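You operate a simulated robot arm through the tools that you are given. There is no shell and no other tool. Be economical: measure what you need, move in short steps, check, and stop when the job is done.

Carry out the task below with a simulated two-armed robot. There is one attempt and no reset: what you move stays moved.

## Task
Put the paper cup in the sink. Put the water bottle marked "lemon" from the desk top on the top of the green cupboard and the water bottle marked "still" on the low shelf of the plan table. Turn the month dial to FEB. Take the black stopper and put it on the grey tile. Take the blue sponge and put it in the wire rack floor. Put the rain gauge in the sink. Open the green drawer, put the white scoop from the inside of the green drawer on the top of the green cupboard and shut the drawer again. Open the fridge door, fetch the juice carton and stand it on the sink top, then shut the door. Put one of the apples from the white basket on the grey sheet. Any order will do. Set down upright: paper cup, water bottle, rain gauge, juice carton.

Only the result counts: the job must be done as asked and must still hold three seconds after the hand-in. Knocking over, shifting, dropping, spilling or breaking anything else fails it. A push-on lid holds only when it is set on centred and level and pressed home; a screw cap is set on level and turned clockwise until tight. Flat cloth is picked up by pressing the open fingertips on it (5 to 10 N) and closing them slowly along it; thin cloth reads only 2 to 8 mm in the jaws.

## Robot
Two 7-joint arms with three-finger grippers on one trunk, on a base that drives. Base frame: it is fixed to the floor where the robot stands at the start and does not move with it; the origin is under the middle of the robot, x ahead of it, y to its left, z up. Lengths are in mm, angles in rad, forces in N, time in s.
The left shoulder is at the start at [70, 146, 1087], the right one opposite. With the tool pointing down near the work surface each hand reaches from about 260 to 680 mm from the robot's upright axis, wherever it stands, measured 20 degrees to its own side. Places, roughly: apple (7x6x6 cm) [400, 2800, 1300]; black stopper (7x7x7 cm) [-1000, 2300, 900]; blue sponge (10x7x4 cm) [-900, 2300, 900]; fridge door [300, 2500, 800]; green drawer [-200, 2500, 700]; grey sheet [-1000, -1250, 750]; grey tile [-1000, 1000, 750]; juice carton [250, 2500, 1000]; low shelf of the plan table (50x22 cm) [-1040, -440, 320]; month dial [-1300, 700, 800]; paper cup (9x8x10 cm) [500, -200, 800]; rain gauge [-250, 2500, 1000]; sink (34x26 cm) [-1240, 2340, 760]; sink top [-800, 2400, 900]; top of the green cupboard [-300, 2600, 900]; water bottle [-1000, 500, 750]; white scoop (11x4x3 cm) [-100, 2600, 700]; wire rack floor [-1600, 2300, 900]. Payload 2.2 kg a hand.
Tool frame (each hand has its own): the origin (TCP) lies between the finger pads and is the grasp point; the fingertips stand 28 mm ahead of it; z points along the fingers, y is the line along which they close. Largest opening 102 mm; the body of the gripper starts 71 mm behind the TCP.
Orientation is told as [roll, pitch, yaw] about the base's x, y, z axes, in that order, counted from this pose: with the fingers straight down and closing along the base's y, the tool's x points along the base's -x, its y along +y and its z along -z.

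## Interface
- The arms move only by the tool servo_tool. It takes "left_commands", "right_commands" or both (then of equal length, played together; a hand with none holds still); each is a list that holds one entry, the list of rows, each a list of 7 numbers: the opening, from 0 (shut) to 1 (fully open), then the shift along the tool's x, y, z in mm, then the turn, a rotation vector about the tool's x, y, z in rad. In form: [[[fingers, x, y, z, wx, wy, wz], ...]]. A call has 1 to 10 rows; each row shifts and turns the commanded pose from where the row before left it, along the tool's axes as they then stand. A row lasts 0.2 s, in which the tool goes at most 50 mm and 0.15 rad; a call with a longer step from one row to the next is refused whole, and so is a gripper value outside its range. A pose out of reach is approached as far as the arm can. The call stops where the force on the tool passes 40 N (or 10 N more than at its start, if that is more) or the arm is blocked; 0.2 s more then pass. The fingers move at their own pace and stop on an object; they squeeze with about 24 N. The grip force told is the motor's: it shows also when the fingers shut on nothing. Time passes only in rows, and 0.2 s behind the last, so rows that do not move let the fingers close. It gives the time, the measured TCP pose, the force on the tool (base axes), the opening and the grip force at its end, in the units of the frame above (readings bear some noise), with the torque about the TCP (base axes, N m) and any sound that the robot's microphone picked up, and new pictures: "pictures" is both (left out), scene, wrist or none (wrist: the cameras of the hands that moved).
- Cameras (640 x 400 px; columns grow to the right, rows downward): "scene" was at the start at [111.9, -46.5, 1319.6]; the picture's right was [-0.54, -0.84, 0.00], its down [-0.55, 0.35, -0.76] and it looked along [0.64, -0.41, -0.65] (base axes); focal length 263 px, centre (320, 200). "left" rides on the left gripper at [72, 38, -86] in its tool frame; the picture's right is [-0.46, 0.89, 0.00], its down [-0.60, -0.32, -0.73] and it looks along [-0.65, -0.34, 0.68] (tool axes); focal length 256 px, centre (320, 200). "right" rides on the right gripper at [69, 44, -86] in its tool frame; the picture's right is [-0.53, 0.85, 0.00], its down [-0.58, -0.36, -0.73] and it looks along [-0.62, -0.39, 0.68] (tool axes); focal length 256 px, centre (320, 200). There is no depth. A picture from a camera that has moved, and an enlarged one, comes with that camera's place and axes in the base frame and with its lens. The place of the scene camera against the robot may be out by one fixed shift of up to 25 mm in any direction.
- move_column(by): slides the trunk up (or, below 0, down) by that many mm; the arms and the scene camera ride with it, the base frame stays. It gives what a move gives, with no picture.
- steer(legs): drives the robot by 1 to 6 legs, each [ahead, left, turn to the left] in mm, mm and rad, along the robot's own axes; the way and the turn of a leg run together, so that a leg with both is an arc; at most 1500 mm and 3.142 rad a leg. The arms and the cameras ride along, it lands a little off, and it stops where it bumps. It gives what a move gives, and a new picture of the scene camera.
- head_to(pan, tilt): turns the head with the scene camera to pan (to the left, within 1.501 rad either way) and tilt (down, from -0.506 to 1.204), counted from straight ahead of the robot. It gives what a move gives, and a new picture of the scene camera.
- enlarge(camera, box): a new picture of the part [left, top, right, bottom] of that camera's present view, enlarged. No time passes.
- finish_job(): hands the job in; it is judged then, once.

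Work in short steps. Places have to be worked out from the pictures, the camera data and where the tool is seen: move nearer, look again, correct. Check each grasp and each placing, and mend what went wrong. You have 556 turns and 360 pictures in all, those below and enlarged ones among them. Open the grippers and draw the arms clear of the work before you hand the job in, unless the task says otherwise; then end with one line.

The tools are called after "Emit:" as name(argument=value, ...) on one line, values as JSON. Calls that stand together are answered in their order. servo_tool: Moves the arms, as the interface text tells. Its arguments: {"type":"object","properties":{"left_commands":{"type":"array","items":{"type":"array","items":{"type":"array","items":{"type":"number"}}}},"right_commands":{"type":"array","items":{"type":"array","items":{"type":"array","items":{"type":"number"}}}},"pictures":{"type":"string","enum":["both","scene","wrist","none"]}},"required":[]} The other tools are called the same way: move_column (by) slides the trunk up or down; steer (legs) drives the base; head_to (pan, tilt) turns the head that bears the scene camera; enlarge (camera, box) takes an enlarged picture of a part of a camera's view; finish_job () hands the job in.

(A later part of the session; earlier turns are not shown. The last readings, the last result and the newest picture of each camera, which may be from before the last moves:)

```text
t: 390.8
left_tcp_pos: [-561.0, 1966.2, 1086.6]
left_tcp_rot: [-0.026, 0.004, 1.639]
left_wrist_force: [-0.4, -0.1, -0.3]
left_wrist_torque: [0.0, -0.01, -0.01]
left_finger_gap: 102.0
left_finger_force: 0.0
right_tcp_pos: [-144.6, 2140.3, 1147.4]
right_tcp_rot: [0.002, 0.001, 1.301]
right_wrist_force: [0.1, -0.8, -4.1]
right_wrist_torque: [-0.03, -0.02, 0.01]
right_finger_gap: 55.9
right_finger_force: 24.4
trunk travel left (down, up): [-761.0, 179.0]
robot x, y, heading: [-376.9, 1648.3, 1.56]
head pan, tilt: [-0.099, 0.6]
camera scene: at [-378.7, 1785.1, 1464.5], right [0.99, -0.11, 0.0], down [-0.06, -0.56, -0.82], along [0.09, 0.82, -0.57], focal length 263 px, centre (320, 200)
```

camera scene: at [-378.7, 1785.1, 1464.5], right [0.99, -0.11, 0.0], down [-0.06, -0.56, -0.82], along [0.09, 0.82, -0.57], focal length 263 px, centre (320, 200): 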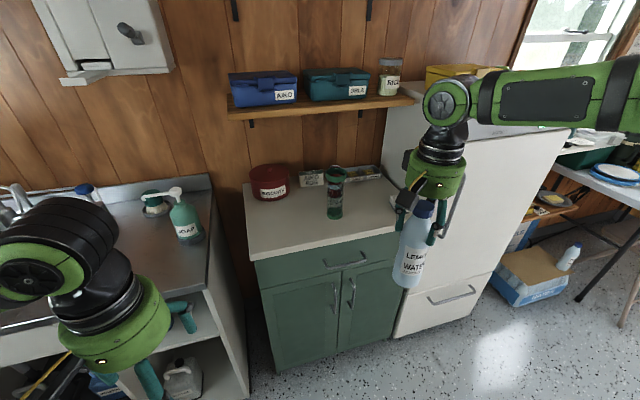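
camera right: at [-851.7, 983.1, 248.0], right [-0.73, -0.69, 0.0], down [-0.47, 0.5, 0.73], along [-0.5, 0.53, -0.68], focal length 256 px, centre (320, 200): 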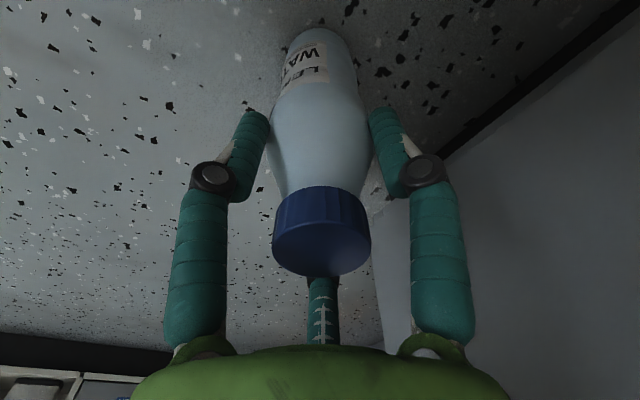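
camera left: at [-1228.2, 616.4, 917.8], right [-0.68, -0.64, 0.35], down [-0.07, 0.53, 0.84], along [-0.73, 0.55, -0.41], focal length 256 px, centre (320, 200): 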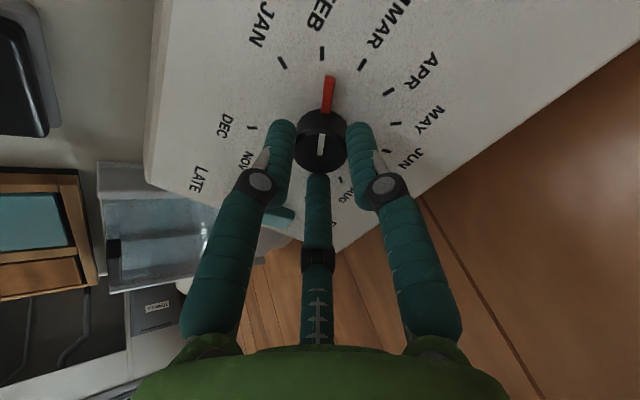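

Cupboard top: free spot left-front at about [-400, 2450]; the rain gauge is at [-249, 2495]. I move so the right hand comes over the free spot.

Emit:
servo_tool(left_commands=[[[1, 20, 0, -40, 0, 0, 0], [1, 20, 0, -40, 0, 0, 0]]], pictures="none")

Emit:
steer(legs=[[0, 256, 0], [290, 0, 0]])

Emit:
servo_tool(right_commands=[[[0.4, 0, 0, 20, 0, 0, 0], [0.4, 0, 0, 20, 0, 0, 0]]], pictures="both")

```text
t: 391.4
left_tcp_pos: [-558.7, 1925.0, 1167.5]
left_tcp_rot: [-0.026, 0.005, 1.64]
left_wrist_force: [0.3, -0.9, 0.2]
left_wrist_torque: [-0.01, 0.01, -0.01]
left_finger_gap: 102.1
left_finger_force: 0.0
right_tcp_pos: [-142.1, 2139.3, 1146.4]
right_tcp_rot: [0.004, -0.003, 1.301]
right_wrist_force: [0.9, -0.3, -4.9]
right_wrist_torque: [0.04, -0.01, 0.0]
right_finger_gap: 55.9
right_finger_force: 24.5
trunk travel left (down, up): [-761.0, 179.0]
robot x, y, heading: [-379.6, 1650.3, 1.557]
head pan, tilt: [-0.099, 0.6]
```

```text
t: 394.8
left_tcp_pos: [-811.1, 2219.2, 1166.6]
left_tcp_rot: [-0.024, 0.003, 1.637]
left_wrist_force: [-0.4, -0.7, 0.0]
left_wrist_torque: [0.02, -0.01, 0.0]
left_finger_gap: 102.1
left_finger_force: 0.2
right_tcp_pos: [-394.0, 2432.9, 1147.0]
right_tcp_rot: [0.002, -0.002, 1.299]
right_wrist_force: [0.1, 0.1, -4.2]
right_wrist_torque: [0.0, 0.01, -0.02]
right_finger_gap: 55.7
right_finger_force: 24.0
trunk travel left (down, up): [-761.0, 179.0]
robot x, y, heading: [-634.8, 1937.3, 1.554]
head pan, tilt: [-0.099, 0.6]
camera scene: at [-630.6, 2075.8, 1464.8], right [0.99, -0.11, 0.0], down [-0.06, -0.56, -0.83], along [0.09, 0.82, -0.56], focal length 263 px, centre (320, 200)
```

scene: 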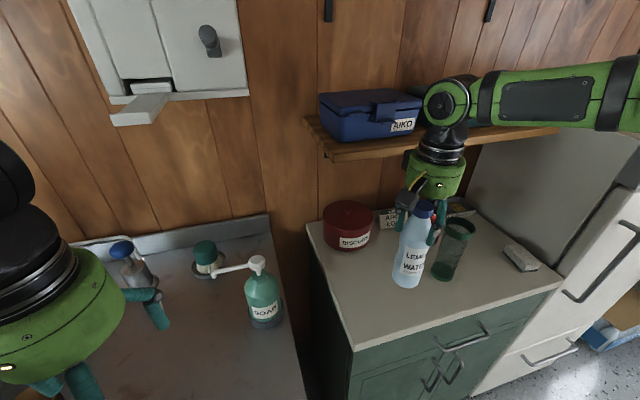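

```text
t: 395.4
left_tcp_pos: [-810.8, 2221.0, 1166.4]
left_tcp_rot: [-0.023, 0.005, 1.638]
left_wrist_force: [0.3, -0.1, 0.0]
left_wrist_torque: [0.0, -0.03, 0.01]
left_finger_gap: 102.0
left_finger_force: 0.1
right_tcp_pos: [-394.6, 2433.7, 1105.4]
right_tcp_rot: [0.001, 0.0, 1.297]
right_wrist_force: [0.5, 0.7, -4.4]
right_wrist_torque: [-0.01, -0.01, 0.0]
right_finger_gap: 56.0
right_finger_force: 23.5
trunk travel left (down, up): [-761.0, 179.0]
robot x, y, heading: [-633.9, 1942.7, 1.555]
head pan, tilt: [-0.099, 0.6]
camera scene: at [-630.3, 2078.1, 1464.5], right [0.99, -0.11, 0.0], down [-0.06, -0.56, -0.82], along [0.09, 0.82, -0.57], focal length 263 px, centre (320, 200)
camera right: at [-457.0, 2379.4, 1191.4], right [-0.67, 0.74, 0.0], down [0.51, 0.46, 0.73], along [0.54, 0.49, -0.68], focal length 256 px, centre (320, 200)
```

scene: 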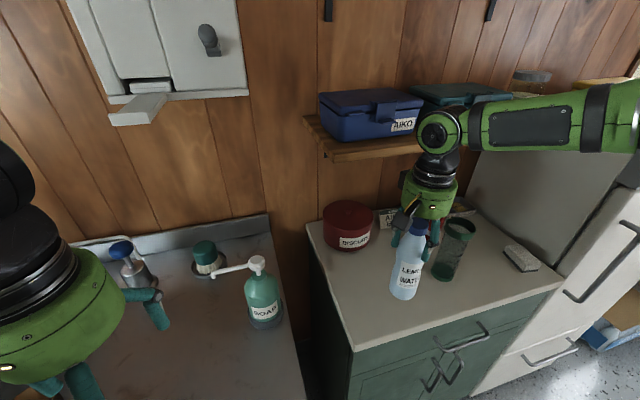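
right: 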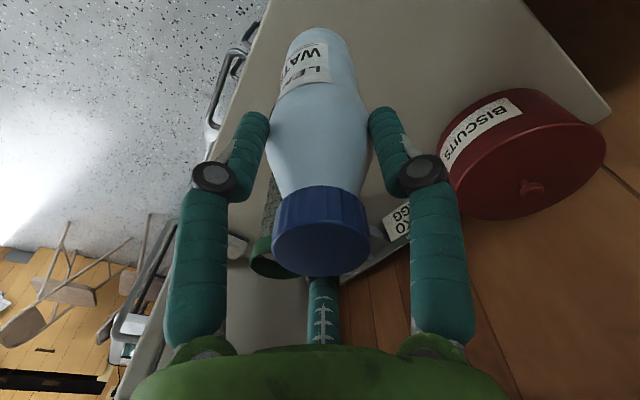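

Emit:
servo_tool(right_commands=[[[0.4, 0, 0, 25, 0, 0, 0], [0.4, 0, 0, 15, 0, 0, 0], [0.4, 0, 0, 6, 0, 0, 0], [0.4, 0, 0, 5, 0, 0, 0]]], pictures="none")

```text
t: 396.4
left_tcp_pos: [-811.4, 2220.7, 1165.9]
left_tcp_rot: [-0.027, 0.005, 1.64]
left_wrist_force: [-0.1, -0.6, 0.7]
left_wrist_torque: [-0.02, 0.0, -0.04]
left_finger_gap: 101.9
left_finger_force: 0.1
right_tcp_pos: [-396.2, 2432.9, 1055.1]
right_tcp_rot: [0.001, 0.0, 1.3]
right_wrist_force: [0.9, -0.7, -5.2]
right_wrist_torque: [-0.04, 0.01, 0.02]
right_finger_gap: 55.7
right_finger_force: 24.0
trunk travel left (down, up): [-761.0, 179.0]
robot x, y, heading: [-629.0, 1940.0, 1.556]
head pan, tilt: [-0.099, 0.6]
```

Emit:
servo_tool(right_commands=[[[0.4, 0, 0, 6, 0, 0, 0], [0.4, 0, 0, 5, 0, 0, 0], [0.4, 0, 0, 5, 0, 0, 0], [0.4, 0, 0, 5, 0, 0, 0]]], pictures="none")

```text
t: 397.4
left_tcp_pos: [-812.2, 2219.2, 1168.1]
left_tcp_rot: [-0.027, 0.004, 1.638]
left_wrist_force: [-0.9, -0.6, -0.2]
left_wrist_torque: [0.01, -0.02, 0.0]
left_finger_gap: 102.0
left_finger_force: 0.0
right_tcp_pos: [-395.5, 2432.9, 1034.9]
right_tcp_rot: [0.0, -0.001, 1.298]
right_wrist_force: [2.6, 0.6, 5.4]
right_wrist_torque: [-0.51, 0.0, 0.03]
right_finger_gap: 56.2
right_finger_force: 11.3
trunk travel left (down, up): [-761.0, 179.0]
robot x, y, heading: [-632.9, 1941.6, 1.557]
head pan, tilt: [-0.099, 0.6]
```

Contact. Release and rise.

Emit:
servo_tool(right_commands=[[[0.5, 0, 0, -1, 0, 0, 0], [0.8, 0, 0, 0, 0, 0, 0], [1, 0, 0, 0, 0, 0, 0], [1, 0, 0, 0, 0, 0, 0], [1, 0, 0, -30, 0, 0, 0], [1, 0, 0, -45, 0, 0, 0], [1, 0, 0, -40, 0, 0, 0]]], pictures="both")

```text
t: 399.0
left_tcp_pos: [-811.9, 2218.8, 1167.2]
left_tcp_rot: [-0.027, 0.006, 1.638]
left_wrist_force: [-0.7, 1.1, 0.5]
left_wrist_torque: [0.03, -0.01, -0.02]
left_finger_gap: 102.0
left_finger_force: 0.0
right_tcp_pos: [-396.4, 2431.4, 1151.4]
right_tcp_rot: [0.002, -0.003, 1.298]
right_wrist_force: [-0.8, -0.2, 0.7]
right_wrist_torque: [-0.01, 0.02, -0.02]
right_finger_gap: 102.2
right_finger_force: 0.1
trunk travel left (down, up): [-761.0, 179.0]
robot x, y, heading: [-632.7, 1940.2, 1.556]
head pan, tilt: [-0.099, 0.6]
camera scene: at [-631.6, 2076.7, 1464.6], right [0.99, -0.11, 0.0], down [-0.06, -0.56, -0.83], along [0.09, 0.82, -0.56], focal length 263 px, centre (320, 200)
camera right: at [-458.3, 2378.4, 1237.0], right [-0.67, 0.74, 0.0], down [0.51, 0.46, 0.73], along [0.54, 0.49, -0.68], focal length 256 px, centre (320, 200)
```

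scene: 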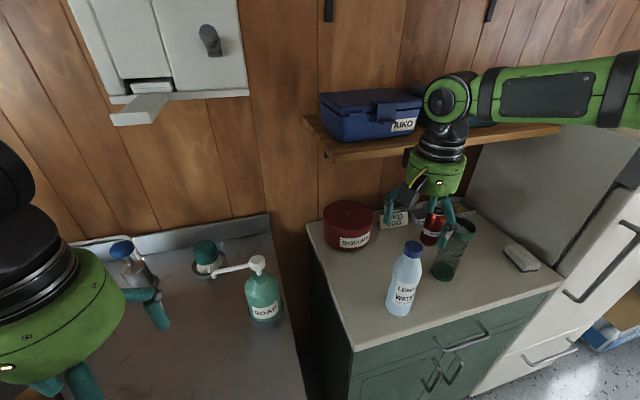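
right: 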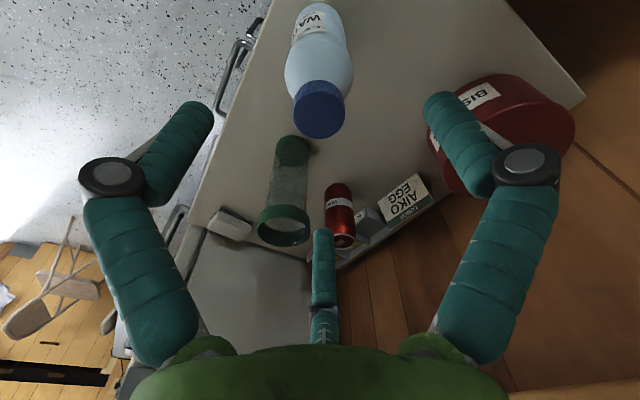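

LEMON is placed. The rain gauge stands at about [-234, 2520], top ≈1033, Ø65. I shift the robot right and reach over it.

Emit:
steer(legs=[[20, -165, 0]])

Emit:
servo_tool(right_commands=[[[1, -33, 0, 0, 0, 0, 0], [1, -33, 0, 0, 0, 0, 0]]], pictures="wrist")

```text
t: 400.5
left_tcp_pos: [-651.2, 2236.7, 1166.1]
left_tcp_rot: [-0.026, 0.005, 1.639]
left_wrist_force: [-0.8, 0.3, 0.2]
left_wrist_torque: [0.0, -0.05, 0.01]
left_finger_gap: 102.2
left_finger_force: 0.0
right_tcp_pos: [-236.7, 2450.8, 1151.3]
right_tcp_rot: [-0.001, -0.002, 1.301]
right_wrist_force: [-0.7, -0.4, 0.5]
right_wrist_torque: [0.01, 0.0, 0.04]
right_finger_gap: 101.9
right_finger_force: 0.1
trunk travel left (down, up): [-761.0, 179.0]
robot x, y, heading: [-469.2, 1959.8, 1.558]
head pan, tilt: [-0.099, 0.6]
camera scene: at [-471.3, 2094.9, 1464.6], right [0.99, -0.11, 0.0], down [-0.06, -0.56, -0.83], along [0.09, 0.82, -0.56], focal length 263 px, centre (320, 200)
```

scene: 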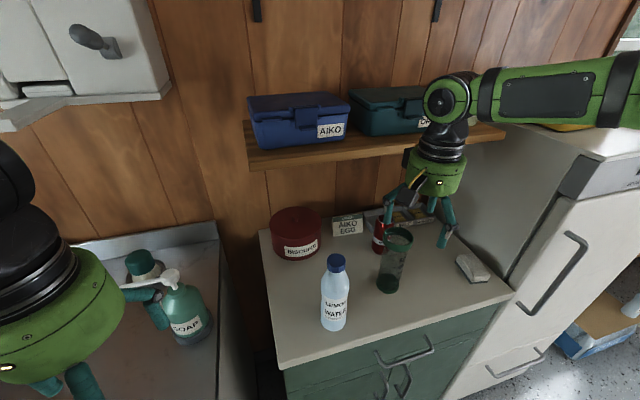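

```text
t: 401.1
left_tcp_pos: [-650.1, 2239.3, 1166.0]
left_tcp_rot: [-0.026, 0.008, 1.641]
left_wrist_force: [0.4, -0.3, -0.1]
left_wrist_torque: [0.0, 0.01, 0.0]
left_finger_gap: 102.1
left_finger_force: 0.0
right_tcp_pos: [-217.7, 2517.4, 1148.9]
right_tcp_rot: [0.001, 0.003, 1.3]
right_wrist_force: [0.4, -0.5, 0.5]
right_wrist_torque: [-0.02, 0.04, 0.01]
right_finger_gap: 101.8
right_finger_force: 0.1
trunk travel left (down, up): [-761.0, 179.0]
robot x, y, heading: [-471.4, 1957.5, 1.556]
head pan, tilt: [-0.099, 0.6]
camera right: at [-278.6, 2463.7, 1235.1], right [-0.67, 0.74, 0.0], down [0.51, 0.46, 0.73], along [0.54, 0.49, -0.68], focal length 256 px, centre (320, 200)
```

right: 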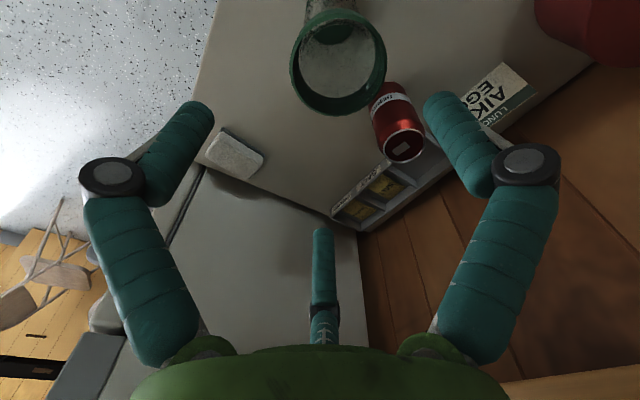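

Gauge at [-236, 2520]. Align and descend around it.

Emit:
servo_tool(right_commands=[[[1, 2, 18, 20, 0, 0, 0], [1, 0, 0, 40, 0, 0, 0], [1, 0, 0, 40, 0, 0, 0]]], pictures="wrist")

```text
t: 401.9
left_tcp_pos: [-647.8, 2237.2, 1167.4]
left_tcp_rot: [-0.024, 0.006, 1.639]
left_wrist_force: [-0.2, 0.2, -0.3]
left_wrist_torque: [0.01, -0.01, 0.0]
left_finger_gap: 101.9
left_finger_force: 0.1
right_tcp_pos: [-232.0, 2518.2, 1051.1]
right_tcp_rot: [0.004, 0.001, 1.3]
right_wrist_force: [0.2, -0.2, 0.0]
right_wrist_torque: [-0.03, 0.02, 0.0]
right_finger_gap: 102.2
right_finger_force: 0.0
trunk travel left (down, up): [-761.0, 179.0]
robot x, y, heading: [-469.4, 1954.6, 1.558]
head pan, tilt: [-0.099, 0.6]
camera right: at [-294.3, 2464.1, 1136.2], right [-0.67, 0.74, 0.0], down [0.51, 0.46, 0.73], along [0.54, 0.49, -0.68], focal length 256 px, centre (320, 200)
```

right: 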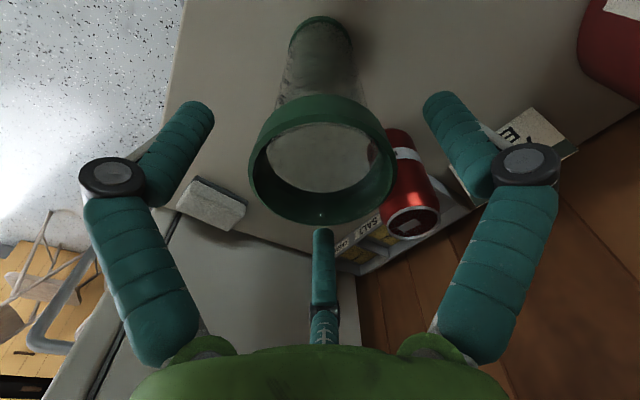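

Emit:
servo_tool(right_commands=[[[1, 0, 3, 40, 0, 0, 0], [1, 0, 0, 36, 0, 0, 0], [0.8, 0, 0, 0, 0, 0, 0], [0.65, 0, 0, 0, 0, 0, 0], [0.5, 0, 0, 0, 0, 0, 0], [0.5, 0, 0, 0, 0, 0, 0]]], pictures="wrist")

```text
t: 403.3
left_tcp_pos: [-651.5, 2232.5, 1167.6]
left_tcp_rot: [-0.029, 0.001, 1.641]
left_wrist_force: [0.5, 0.1, 0.5]
left_wrist_torque: [0.0, -0.02, -0.01]
left_finger_gap: 102.0
left_finger_force: 0.0
right_tcp_pos: [-231.0, 2499.3, 990.6]
right_tcp_rot: [0.009, -0.018, 1.302]
right_wrist_force: [-3.5, 9.0, 34.8]
right_wrist_torque: [0.82, 0.34, 0.01]
right_finger_gap: 93.0
right_finger_force: 24.1
right hand out of reach, approached as far as the arm can: row 1, 2
trunk travel left (down, up): [-761.0, 179.0]
robot x, y, heading: [-472.1, 1956.7, 1.554]
head pan, tilt: [-0.099, 0.6]
camera right: at [-291.6, 2444.0, 1076.0], right [-0.67, 0.74, 0.02], down [0.51, 0.45, 0.74], along [0.54, 0.51, -0.67], focal length 256 px, centre (320, 200)
```

right: 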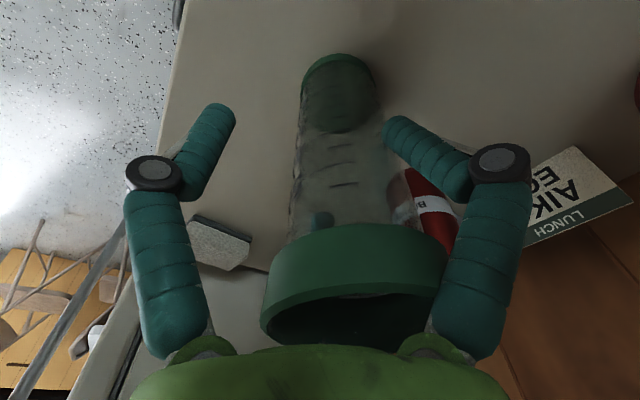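

Reach drift put a finger on the rim. Open and rise, then move the base closer.

Emit:
servo_tool(right_commands=[[[1, 0, 0, -5, 0, 0, 0], [1, 0, 0, -25, 0, 0, 0], [1, 0, 0, -40, 0, 0, 0], [1, 0, 0, -30, 0, 0, 0]]], pictures="wrist")

```text
t: 404.3
left_tcp_pos: [-649.1, 2237.6, 1166.2]
left_tcp_rot: [-0.026, 0.005, 1.641]
left_wrist_force: [-0.8, -0.4, 0.3]
left_wrist_torque: [0.02, 0.0, 0.0]
left_finger_gap: 102.3
left_finger_force: 0.1
right_tcp_pos: [-226.0, 2498.9, 1082.9]
right_tcp_rot: [0.0, 0.0, 1.3]
right_wrist_force: [-1.0, 0.3, 0.1]
right_wrist_torque: [0.0, -0.03, 0.0]
right_finger_gap: 102.1
right_finger_force: 0.0
trunk travel left (down, up): [-761.0, 179.0]
robot x, y, heading: [-468.3, 1962.4, 1.559]
head pan, tilt: [-0.099, 0.6]
camera right: at [-287.9, 2444.6, 1168.8], right [-0.67, 0.74, 0.0], down [0.51, 0.46, 0.73], along [0.54, 0.49, -0.68], focal length 256 px, centre (320, 200)
```

right: 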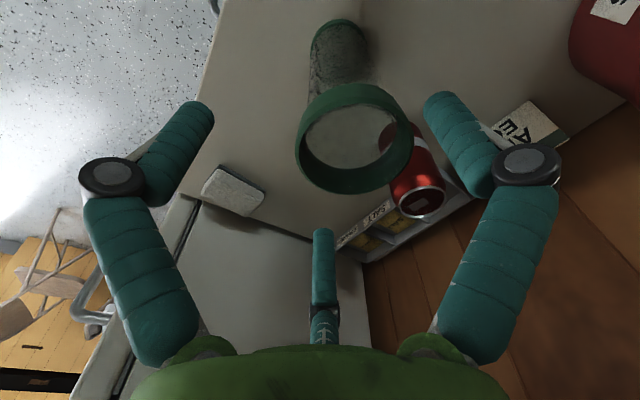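

I lower the trunk relative to the hand and step the base forward for better reach.

Emit:
servo_tool(right_commands=[[[1, 0, 0, -40, 0, 0, 0], [1, 0, 0, -40, 0, 0, 0], [1, 0, 0, -30, 0, 0, 0]]], pictures="none")

Emit:
move_column(by=-120)

Emit:
steer(legs=[[22, 8, 0]])

Emit:
servo_tool(right_commands=[[[1, 0, 0, 20, 0, 0, 0]]], pictures="wrist")

```text
t: 405.1
left_tcp_pos: [-649.5, 2237.8, 1166.3]
left_tcp_rot: [-0.027, 0.004, 1.641]
left_wrist_force: [0.6, 0.3, -0.4]
left_wrist_torque: [0.0, 0.01, 0.01]
left_finger_gap: 102.2
left_finger_force: 0.0
right_tcp_pos: [-225.1, 2499.1, 1194.2]
right_tcp_rot: [0.002, 0.0, 1.302]
right_wrist_force: [0.0, -0.4, 0.2]
right_wrist_torque: [-0.01, 0.02, -0.01]
right_finger_gap: 101.8
right_finger_force: 0.1
trunk travel left (down, up): [-761.0, 179.0]
robot x, y, heading: [-468.1, 1956.7, 1.556]
head pan, tilt: [-0.099, 0.6]
```

```text
t: 406.6
left_tcp_pos: [-649.9, 2237.2, 1046.4]
left_tcp_rot: [-0.026, 0.005, 1.639]
left_wrist_force: [0.0, 0.6, -0.3]
left_wrist_torque: [-0.01, 0.01, 0.01]
left_finger_gap: 101.9
left_finger_force: 0.1
right_tcp_pos: [-225.6, 2498.3, 1075.1]
right_tcp_rot: [0.003, -0.002, 1.301]
right_wrist_force: [-1.0, -1.3, 0.9]
right_wrist_torque: [-0.01, 0.0, -0.01]
right_finger_gap: 102.0
right_finger_force: 0.1
trunk travel left (down, up): [-641.0, 299.0]
robot x, y, heading: [-468.1, 1957.5, 1.559]
head pan, tilt: [-0.099, 0.6]
```

```text
t: 407.4
left_tcp_pos: [-655.4, 2257.0, 1048.6]
left_tcp_rot: [-0.024, 0.001, 1.639]
left_wrist_force: [0.0, -0.7, 0.9]
left_wrist_torque: [0.02, 0.02, -0.01]
left_finger_gap: 101.9
left_finger_force: 0.2
right_tcp_pos: [-232.1, 2517.6, 1077.4]
right_tcp_rot: [0.004, -0.006, 1.3]
right_wrist_force: [0.1, 0.1, -0.1]
right_wrist_torque: [0.04, 0.01, 0.0]
right_finger_gap: 102.0
right_finger_force: 0.1
trunk travel left (down, up): [-641.0, 299.0]
robot x, y, heading: [-473.9, 1983.8, 1.56]
head pan, tilt: [-0.099, 0.6]
camera scene: at [-474.1, 2113.1, 1345.1], right [0.99, -0.11, 0.0], down [-0.06, -0.56, -0.83], along [0.09, 0.82, -0.56], focal length 263 px, centre (320, 200)
```

scene: 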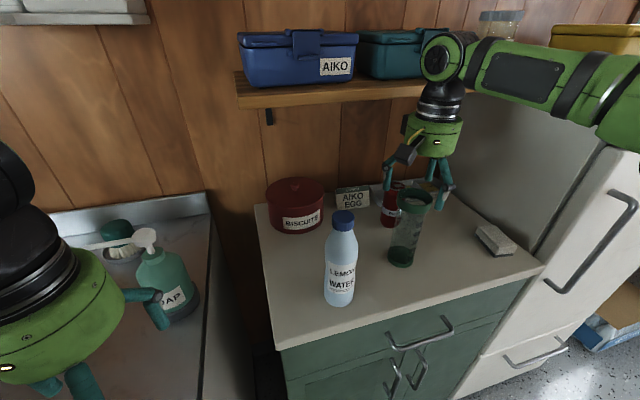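

```text
t: 407.8
left_tcp_pos: [-655.3, 2257.7, 1046.7]
left_tcp_rot: [-0.026, 0.005, 1.638]
left_wrist_force: [-0.8, -0.3, 0.6]
left_wrist_torque: [0.05, 0.02, 0.0]
left_finger_gap: 101.9
left_finger_force: 0.0
right_tcp_pos: [-233.0, 2520.0, 1053.7]
right_tcp_rot: [0.003, -0.001, 1.3]
right_wrist_force: [0.2, 0.6, 0.0]
right_wrist_torque: [0.02, -0.02, 0.0]
right_finger_gap: 101.8
right_finger_force: 0.2
trunk travel left (down, up): [-641.0, 299.0]
robot x, y, heading: [-480.1, 1979.9, 1.558]
head pan, tilt: [-0.099, 0.6]
camera right: at [-294.6, 2465.8, 1140.6], right [-0.67, 0.74, 0.0], down [0.51, 0.46, 0.73], along [0.54, 0.49, -0.68], focal length 256 px, centre (320, 200)
```

right: 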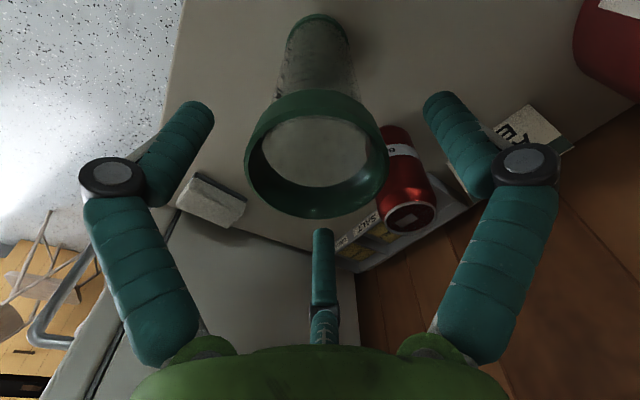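

Emit:
servo_tool(right_commands=[[[1, 0, 1, 30, 0, 0, 0], [1, 0, 0, 25, 0, 0, 0], [1, 0, 0, 24, 0, 0, 0]]], pictures="none")

```text
t: 408.6
left_tcp_pos: [-657.8, 2254.3, 1049.6]
left_tcp_rot: [-0.027, 0.0, 1.641]
left_wrist_force: [-0.1, 0.2, 0.3]
left_wrist_torque: [0.02, -0.01, 0.0]
left_finger_gap: 102.0
left_finger_force: 0.1
right_tcp_pos: [-235.7, 2519.0, 982.0]
right_tcp_rot: [0.005, -0.015, 1.3]
right_wrist_force: [5.0, -0.2, 26.4]
right_wrist_torque: [0.24, -0.13, 0.08]
right_finger_gap: 102.4
right_finger_force: 0.0
trunk travel left (down, up): [-641.0, 299.0]
robot x, y, heading: [-476.8, 1981.0, 1.554]
head pan, tilt: [-0.099, 0.6]
```

The palm touched the rim; I back up 6 mm and close.

Emit:
servo_tool(right_commands=[[[1, 0, 0, -9, 0, 0, 0], [0.8, 0, 0, 0, 0, 0, 0], [0.65, 0, 0, 0, 0, 0, 0], [0.45, 0, 0, 0, 0, 0, 0], [0.45, 0, 0, 0, 0, 0, 0]]], pictures="wrist")

```text
t: 409.8
left_tcp_pos: [-656.4, 2257.4, 1047.0]
left_tcp_rot: [-0.027, 0.006, 1.639]
left_wrist_force: [0.1, 0.3, 0.6]
left_wrist_torque: [0.0, 0.02, -0.02]
left_finger_gap: 102.3
left_finger_force: 0.0
right_tcp_pos: [-234.3, 2521.8, 985.6]
right_tcp_rot: [0.001, -0.001, 1.3]
right_wrist_force: [1.0, 0.4, -0.5]
right_wrist_torque: [0.01, 0.02, 0.0]
right_finger_gap: 68.3
right_finger_force: 24.2
trunk travel left (down, up): [-641.0, 299.0]
robot x, y, heading: [-480.1, 1981.6, 1.561]
head pan, tilt: [-0.099, 0.6]
camera right: at [-296.2, 2466.8, 1069.6], right [-0.67, 0.74, 0.0], down [0.51, 0.46, 0.73], along [0.54, 0.49, -0.68], focal length 256 px, centre (320, 200)
```

right: 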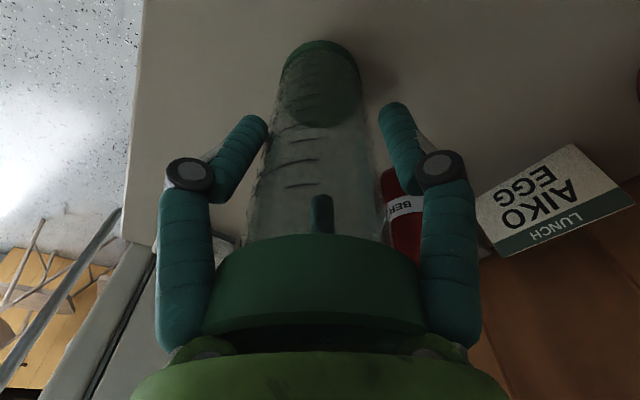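

Gauge gripped (68 mm). I lift it high, back off, and drive to the sink.

Emit:
servo_tool(right_commands=[[[0.4, 0, 0, -25, 0, 0, 0], [0.4, 0, 0, -45, 0, 0, 0], [0.4, 0, 0, -45, 0, 0, 0], [0.4, 0, 0, -45, 0, 0, 0]]], pictures="wrist")

Emit:
move_column(by=60)

Emit:
steer(legs=[[-255, 0, 0], [0, 660, 0], [0, 0, 0.64]])

```text
t: 410.8
left_tcp_pos: [-656.2, 2256.6, 1047.4]
left_tcp_rot: [-0.026, 0.004, 1.639]
left_wrist_force: [0.1, 0.0, 0.5]
left_wrist_torque: [0.04, -0.02, 0.03]
left_finger_gap: 102.0
left_finger_force: 0.1
right_tcp_pos: [-228.0, 2506.8, 1139.4]
right_tcp_rot: [0.002, -0.004, 1.299]
right_wrist_force: [-0.3, 0.5, 0.6]
right_wrist_torque: [0.03, -0.04, -0.03]
right_finger_gap: 67.4
right_finger_force: 24.1
right hand out of reach, approached as far as the arm can: row 4
trunk travel left (down, up): [-641.0, 299.0]
robot x, y, heading: [-477.5, 1979.6, 1.559]
head pan, tilt: [-0.099, 0.6]
camera right: at [-289.4, 2453.0, 1225.0], right [-0.67, 0.74, 0.0], down [0.51, 0.46, 0.73], along [0.54, 0.49, -0.68], focal length 256 px, centre (320, 200)
```

right: 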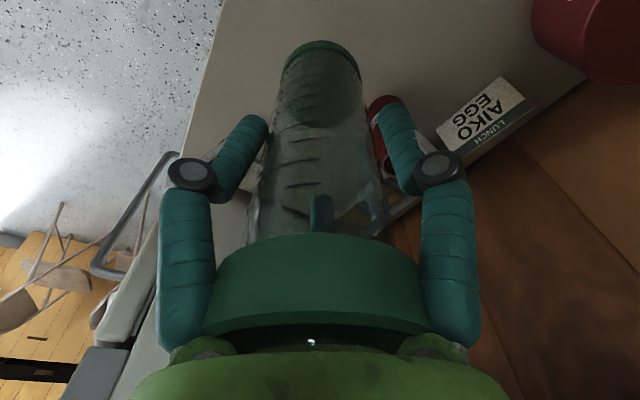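

```text
t: 411.8
left_tcp_pos: [-656.2, 2258.4, 1107.4]
left_tcp_rot: [-0.027, 0.008, 1.637]
left_wrist_force: [0.9, -0.4, -0.2]
left_wrist_torque: [0.03, 0.0, -0.03]
left_finger_gap: 102.0
left_finger_force: 0.0
right_tcp_pos: [-227.4, 2508.4, 1198.7]
right_tcp_rot: [0.002, -0.003, 1.301]
right_wrist_force: [-1.1, 1.1, -1.2]
right_wrist_torque: [0.01, 0.0, 0.0]
right_finger_gap: 67.4
right_finger_force: 23.5
trunk travel left (down, up): [-701.0, 239.0]
robot x, y, heading: [-478.2, 1978.7, 1.562]
head pan, tilt: [-0.099, 0.6]
```

```text
t: 418.6
left_tcp_pos: [-1446.5, 1850.2, 1107.8]
left_tcp_rot: [-0.026, 0.005, 2.275]
left_wrist_force: [0.0, -0.4, -0.4]
left_wrist_torque: [-0.02, -0.02, -0.01]
left_finger_gap: 102.0
left_finger_force: 0.0
right_tcp_pos: [-1249.8, 2306.9, 1198.5]
right_tcp_rot: [0.003, -0.002, 1.936]
right_wrist_force: [0.3, 0.3, -0.5]
right_wrist_torque: [-0.02, 0.0, -0.01]
right_finger_gap: 66.0
right_finger_force: 24.0
trunk travel left (down, up): [-701.0, 239.0]
robot x, y, heading: [-1138.8, 1732.6, 2.194]
head pan, tilt: [-0.099, 0.6]
camera scene: at [-1219.0, 1849.8, 1404.6], right [0.87, 0.5, 0.0], down [0.28, -0.49, -0.82], along [-0.41, 0.71, -0.57], focal length 263 px, centre (320, 200)
```

scene: 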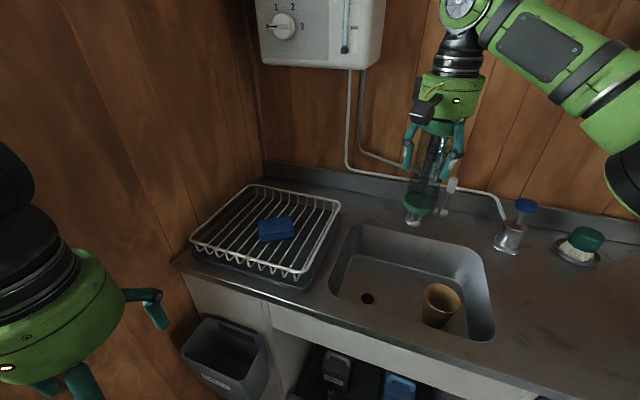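

Over the sink: target [-1265, 2285], between drain and cup. I adjust and lower.

Emit:
servo_tool(right_commands=[[[0.4, 15, 22, 30, 0, 0, 0], [0.4, 0, 0, 40, 0, 0, 0], [0.4, 0, 0, 30, 0, 0, 0]]], pictures="none")

Emit:
move_column(by=-150)

Emit:
servo_tool(right_commands=[[[0.4, 0, 0, 0, 0, 0, 0]]], pictures="both")

```text
t: 419.4
left_tcp_pos: [-1447.4, 1850.9, 1106.3]
left_tcp_rot: [-0.026, 0.006, 2.276]
left_wrist_force: [-0.7, -0.3, -1.1]
left_wrist_torque: [0.0, 0.04, -0.02]
left_finger_gap: 101.8
left_finger_force: 0.2
right_tcp_pos: [-1266.2, 2285.7, 1097.8]
right_tcp_rot: [0.005, -0.002, 1.936]
right_wrist_force: [-0.2, 0.7, -0.6]
right_wrist_torque: [0.0, 0.02, -0.02]
right_finger_gap: 66.0
right_finger_force: 24.1
trunk travel left (down, up): [-701.0, 239.0]
robot x, y, heading: [-1133.5, 1732.4, 2.193]
head pan, tilt: [-0.099, 0.6]
```

```text
t: 421.2
left_tcp_pos: [-1447.4, 1851.1, 957.1]
left_tcp_rot: [-0.027, 0.006, 2.276]
left_wrist_force: [0.6, 0.2, -0.6]
left_wrist_torque: [-0.01, -0.01, -0.02]
left_finger_gap: 101.9
left_finger_force: 0.1
right_tcp_pos: [-1265.7, 2285.2, 949.8]
right_tcp_rot: [0.003, -0.003, 1.936]
right_wrist_force: [0.7, 0.0, -0.6]
right_wrist_torque: [0.02, 0.01, 0.0]
right_finger_gap: 65.5
right_finger_force: 24.2
trunk travel left (down, up): [-551.0, 389.0]
robot x, y, heading: [-1137.4, 1734.4, 2.193]
head pan, tilt: [-0.099, 0.6]
```

```text
t: 421.6
left_tcp_pos: [-1447.2, 1850.1, 958.0]
left_tcp_rot: [-0.027, 0.004, 2.275]
left_wrist_force: [0.1, 0.2, -0.6]
left_wrist_torque: [0.01, 0.01, 0.02]
left_finger_gap: 102.3
left_finger_force: 0.1
right_tcp_pos: [-1266.2, 2286.2, 948.5]
right_tcp_rot: [0.003, -0.003, 1.938]
right_wrist_force: [0.2, -0.2, -1.2]
right_wrist_torque: [0.01, -0.03, -0.03]
right_finger_gap: 65.1
right_finger_force: 23.8
trunk travel left (down, up): [-551.0, 389.0]
robot x, y, heading: [-1135.5, 1732.0, 2.197]
head pan, tilt: [-0.099, 0.6]
camera scene: at [-1219.3, 1849.6, 1254.6], right [0.87, 0.5, 0.0], down [0.28, -0.49, -0.83], along [-0.41, 0.71, -0.57], focal length 263 px, centre (320, 200)
camera right: at [-1282.6, 2205.6, 1034.4], right [-0.98, 0.2, 0.0], down [0.14, 0.67, 0.73], along [0.14, 0.72, -0.68], focal length 256 px, centre (320, 200)
```

scene: 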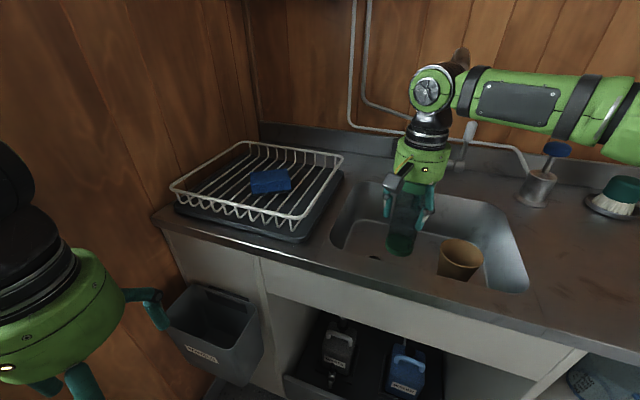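
right: 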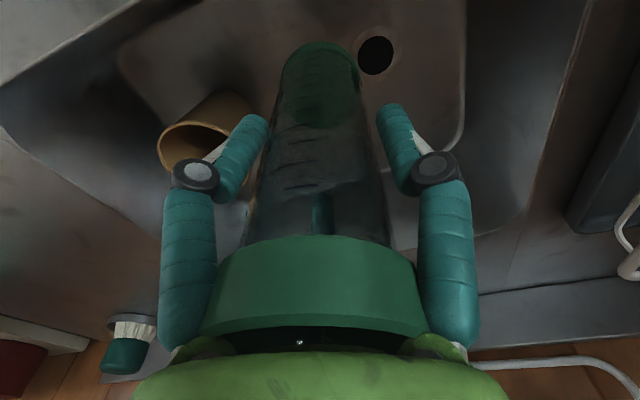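

Gauge hangs above the free spot. Lower gently to the sink floor.

Emit:
servo_tool(right_commands=[[[0.4, 0, 0, 30, 0, 0, 0], [0.4, 0, 0, 25, 0, 0, 0], [0.4, 0, 0, 10, 0, 0, 0], [0.4, 0, 0, 6, 0, 0, 0]]], pictures="none")

```text
t: 422.6
left_tcp_pos: [-1447.5, 1850.7, 957.6]
left_tcp_rot: [-0.026, 0.005, 2.277]
left_wrist_force: [-0.4, 0.0, -1.6]
left_wrist_torque: [0.0, 0.01, 0.01]
left_finger_gap: 101.9
left_finger_force: 0.0
right_tcp_pos: [-1266.7, 2284.8, 879.1]
right_tcp_rot: [0.004, -0.005, 1.935]
right_wrist_force: [0.0, -0.2, -0.3]
right_wrist_torque: [-0.01, 0.0, 0.03]
right_finger_gap: 64.9
right_finger_force: 23.9
trunk travel left (down, up): [-551.0, 389.0]
robot x, y, heading: [-1134.6, 1730.9, 2.193]
head pan, tilt: [-0.099, 0.6]
```

Emit:
servo_tool(right_commands=[[[0.4, 0, 0, 5, 0, 0, 0], [0.4, 0, 0, 4, 0, 0, 0], [0.4, 0, 0, 4, 0, 0, 0], [0.4, 0, 0, 4, 0, 0, 0]]], pictures="none")

```text
t: 423.6
left_tcp_pos: [-1447.5, 1850.1, 957.4]
left_tcp_rot: [-0.026, 0.004, 2.276]
left_wrist_force: [-0.7, -0.3, 0.7]
left_wrist_torque: [-0.03, 0.05, 0.02]
left_finger_gap: 101.9
left_finger_force: 0.1
right_tcp_pos: [-1266.6, 2285.5, 860.3]
right_tcp_rot: [0.004, -0.004, 1.935]
right_wrist_force: [0.5, -0.3, -0.1]
right_wrist_torque: [-0.02, 0.01, 0.01]
right_finger_gap: 65.0
right_finger_force: 23.6
trunk travel left (down, up): [-551.0, 389.0]
robot x, y, heading: [-1135.8, 1736.6, 2.19]
head pan, tilt: [-0.099, 0.6]
```

Emit:
servo_tool(right_commands=[[[0.4, 0, 0, 4, 0, 0, 0], [0.4, 0, 0, 4, 0, 0, 0], [0.4, 0, 0, 4, 0, 0, 0]]], pictures="wrist")

```text
t: 424.4
left_tcp_pos: [-1445.3, 1846.5, 959.1]
left_tcp_rot: [-0.029, -0.002, 2.275]
left_wrist_force: [-0.2, -0.8, 0.2]
left_wrist_torque: [-0.01, -0.02, 0.01]
left_finger_gap: 101.8
left_finger_force: 0.0
right_tcp_pos: [-1265.3, 2282.4, 856.1]
right_tcp_rot: [0.004, -0.019, 1.936]
right_wrist_force: [5.7, 3.3, 40.2]
right_wrist_torque: [0.34, -1.44, 0.06]
right_finger_gap: 65.3
right_finger_force: 24.1
trunk travel left (down, up): [-551.0, 389.0]
robot x, y, heading: [-1134.2, 1731.3, 2.195]
head pan, tilt: [-0.099, 0.6]
camera right: at [-1281.9, 2202.9, 941.0], right [-0.98, 0.2, 0.01], down [0.14, 0.66, 0.74], along [0.14, 0.73, -0.67], focal length 256 px, centre (320, 200)
```

right: 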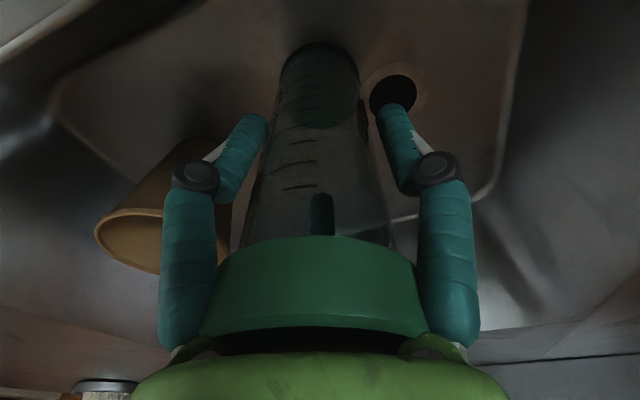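

Contact. Relieve, open to 0.88 and rise.

Emit:
servo_tool(right_commands=[[[0.5, 0, 0, -7, 0, 0, 0], [0.7, 0, 0, 0, 0, 0, 0], [0.88, 0, 0, 0, 0, 0, 0], [0.88, 0, 0, 0, 0, 0, 0]]], pictures="wrist")

```text
t: 425.4
left_tcp_pos: [-1446.9, 1847.2, 957.8]
left_tcp_rot: [-0.029, 0.003, 2.277]
left_wrist_force: [0.0, -0.2, 0.2]
left_wrist_torque: [0.0, -0.04, -0.01]
left_finger_gap: 101.9
left_finger_force: 0.0
right_tcp_pos: [-1265.5, 2281.2, 857.7]
right_tcp_rot: [0.003, -0.006, 1.936]
right_wrist_force: [-0.9, 0.3, 21.6]
right_wrist_torque: [0.05, -0.4, 0.02]
right_finger_gap: 93.1
right_finger_force: 2.1
trunk travel left (down, up): [-551.0, 389.0]
robot x, y, heading: [-1134.3, 1732.8, 2.198]
head pan, tilt: [-0.099, 0.6]
camera right: at [-1282.6, 2203.2, 942.8], right [-0.98, 0.2, 0.01], down [0.14, 0.67, 0.73], along [0.14, 0.72, -0.68], focal length 256 px, centre (320, 200)
```

right: 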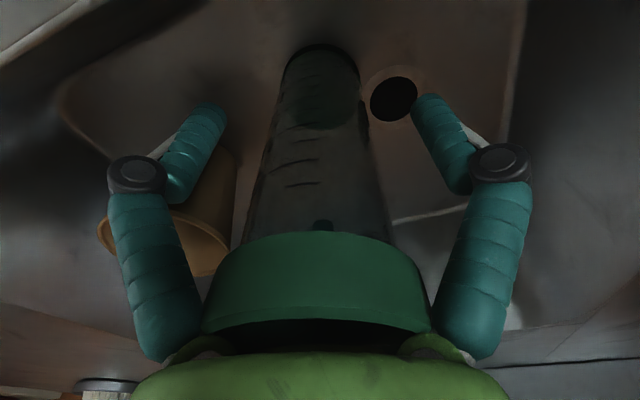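

Emit:
servo_tool(right_commands=[[[0.92, 0, 0, -10, 0, 0, 0], [0.92, 0, 0, -25, 0, 0, 0], [0.92, 0, 0, -40, 0, 0, 0], [0.92, 0, 0, -45, 0, 0, 0]]], pictures="both")

```text
t: 426.4
left_tcp_pos: [-1446.4, 1849.6, 956.6]
left_tcp_rot: [-0.025, 0.006, 2.277]
left_wrist_force: [-0.5, -0.9, -0.7]
left_wrist_torque: [0.0, -0.03, -0.03]
left_finger_gap: 101.8
left_finger_force: 0.0
right_tcp_pos: [-1264.2, 2283.6, 976.6]
right_tcp_rot: [0.003, -0.004, 1.938]
right_wrist_force: [0.7, -0.5, 0.2]
right_wrist_torque: [0.0, 0.01, 0.05]
right_finger_gap: 93.6
right_finger_force: 0.0
trunk travel left (down, up): [-551.0, 389.0]
robot x, y, heading: [-1137.7, 1731.3, 2.195]
head pan, tilt: [-0.099, 0.6]
camera scene: at [-1219.1, 1848.7, 1254.6], right [0.87, 0.5, 0.0], down [0.28, -0.49, -0.83], along [-0.41, 0.71, -0.56], focal length 263 px, centre (320, 200)
camera right: at [-1281.5, 2205.1, 1061.9], right [-0.98, 0.2, 0.0], down [0.14, 0.67, 0.73], along [0.14, 0.72, -0.68], focal length 256 px, centre (320, 200)
```

scene: 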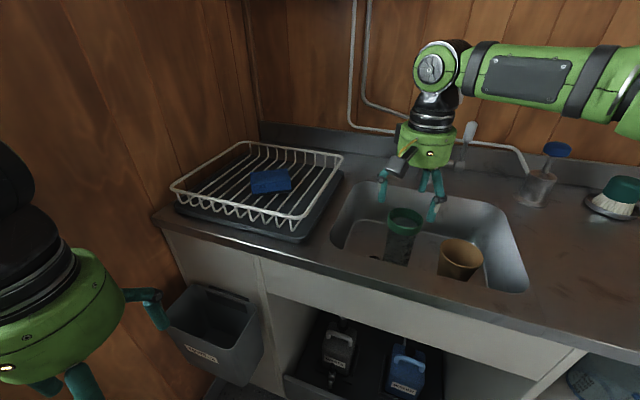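
right: 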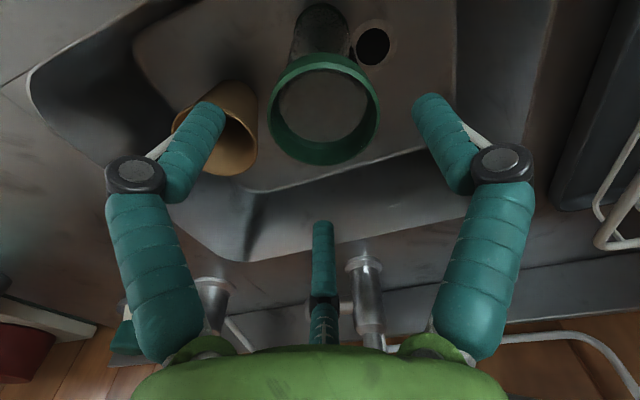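

Rain gauge and cup both stand in the sink. Next the drawer: I lift clear, drive before the green cupboard and pitch the right hand to horizontal.

Emit:
move_column(by=120)

Emit:
steer(legs=[[-220, 0, 0], [0, 0, -0.21], [-360, -686, 0]])

Emit:
servo_tool(right_commands=[[[1, 0, 0, 0, 0, -0.144, 0], [1, 0, 0, 0, 0, -0.144, 0], [1, 0, 0, 0, 0, -0.144, 0], [1, 0, 0, 0, 0, -0.144, 0], [1, 0, 0, 0, 0, -0.144, 0], [1, 0, 0, 0, 0, -0.144, 0], [1, 0, 0, 0, 0, -0.144, 0], [1, 0, 0, 0, 0, -0.144, 0], [1, 0, 0, 0, 0, -0.144, 0], [1, 0, 0, 0, 0, -0.144, 0]]], pictures="none")

```text
t: 427.9
left_tcp_pos: [-1447.5, 1850.0, 1077.7]
left_tcp_rot: [-0.027, 0.004, 2.277]
left_wrist_force: [0.2, 0.4, -0.2]
left_wrist_torque: [0.01, 0.0, 0.01]
left_finger_gap: 102.1
left_finger_force: 0.0
right_tcp_pos: [-1265.3, 2283.7, 1095.6]
right_tcp_rot: [0.003, -0.003, 1.939]
right_wrist_force: [-0.5, 0.3, -0.2]
right_wrist_torque: [0.02, -0.03, 0.02]
right_finger_gap: 94.0
right_finger_force: 0.0
trunk travel left (down, up): [-671.0, 269.0]
robot x, y, heading: [-1139.4, 1733.6, 2.195]
head pan, tilt: [-0.099, 0.6]
```

```text
t: 434.1
left_tcp_pos: [-510.4, 1680.1, 1077.2]
left_tcp_rot: [-0.026, 0.005, 2.066]
left_wrist_force: [-0.6, 0.4, 0.1]
left_wrist_torque: [0.04, -0.02, -0.01]
left_finger_gap: 102.0
left_finger_force: 0.1
right_tcp_pos: [-241.8, 2068.2, 1096.0]
right_tcp_rot: [0.005, -0.003, 1.728]
right_wrist_force: [-0.3, 0.3, -0.5]
right_wrist_torque: [-0.01, 0.03, 0.02]
right_finger_gap: 93.8
right_finger_force: 0.1
trunk travel left (down, up): [-671.0, 269.0]
robot x, y, heading: [-232.7, 1502.3, 1.989]
head pan, tilt: [-0.099, 0.6]
camera scene: at [-287.8, 1630.5, 1374.6], right [0.95, 0.31, 0.0], down [0.18, -0.54, -0.82], along [-0.26, 0.78, -0.57], focal length 263 px, centre (320, 200)
```

scene: 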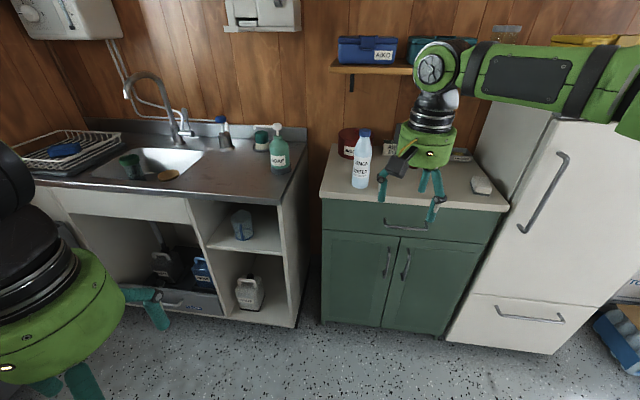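

```text
t: 436.3
left_tcp_pos: [-509.7, 1683.3, 1077.2]
left_tcp_rot: [-0.026, 0.007, 2.066]
left_wrist_force: [-0.7, 0.2, 0.1]
left_wrist_torque: [0.01, 0.0, 0.05]
left_finger_gap: 102.0
left_finger_force: 0.0
right_tcp_pos: [-241.2, 2067.7, 1095.7]
right_tcp_rot: [0.036, -1.444, 1.693]
right_wrist_force: [-0.1, 0.4, -0.4]
right_wrist_torque: [0.03, 0.02, 0.0]
right_finger_gap: 102.1
right_finger_force: 0.0
trunk travel left (down, up): [-671.0, 269.0]
robot x, y, heading: [-235.2, 1503.1, 1.981]
head pan, tilt: [-0.099, 0.6]
```

Emit:
enlarge(camera="scene", box=[320, 180, 520, 305])

Emit:
enlarge(camera="scene", box=[90, 130, 230, 218])

```text
3.20 times, centred on (420, 242) of scene
camera zoom: at [-287.4, 1631.6, 1374.5], right [0.95, 0.31, 0.0], down [0.18, -0.54, -0.82], along [-0.26, 0.78, -0.57], focal length 840 px, centre (0, 64)
```

zoom: 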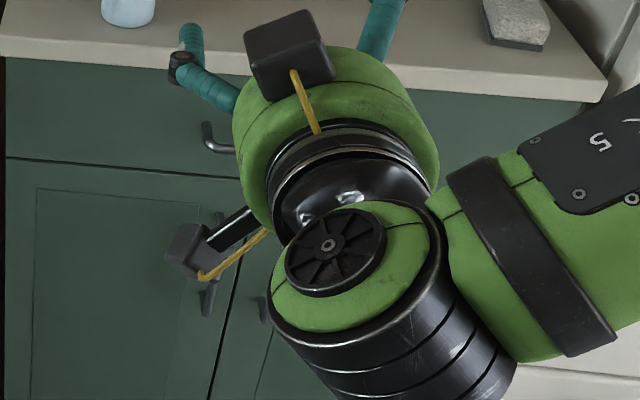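

```text
4.55 times, centred on (160, 174) of scene
camera zoom: at [-287.4, 1631.6, 1374.5], right [0.95, 0.31, 0.0], down [0.18, -0.54, -0.82], along [-0.26, 0.78, -0.57], focal length 1194 px, centre (1047, 318)
```

zoom: 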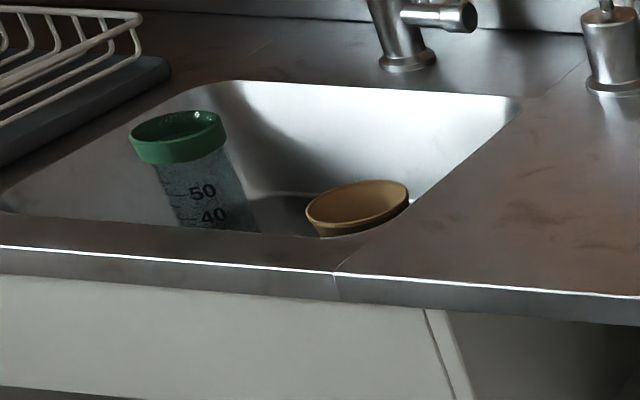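

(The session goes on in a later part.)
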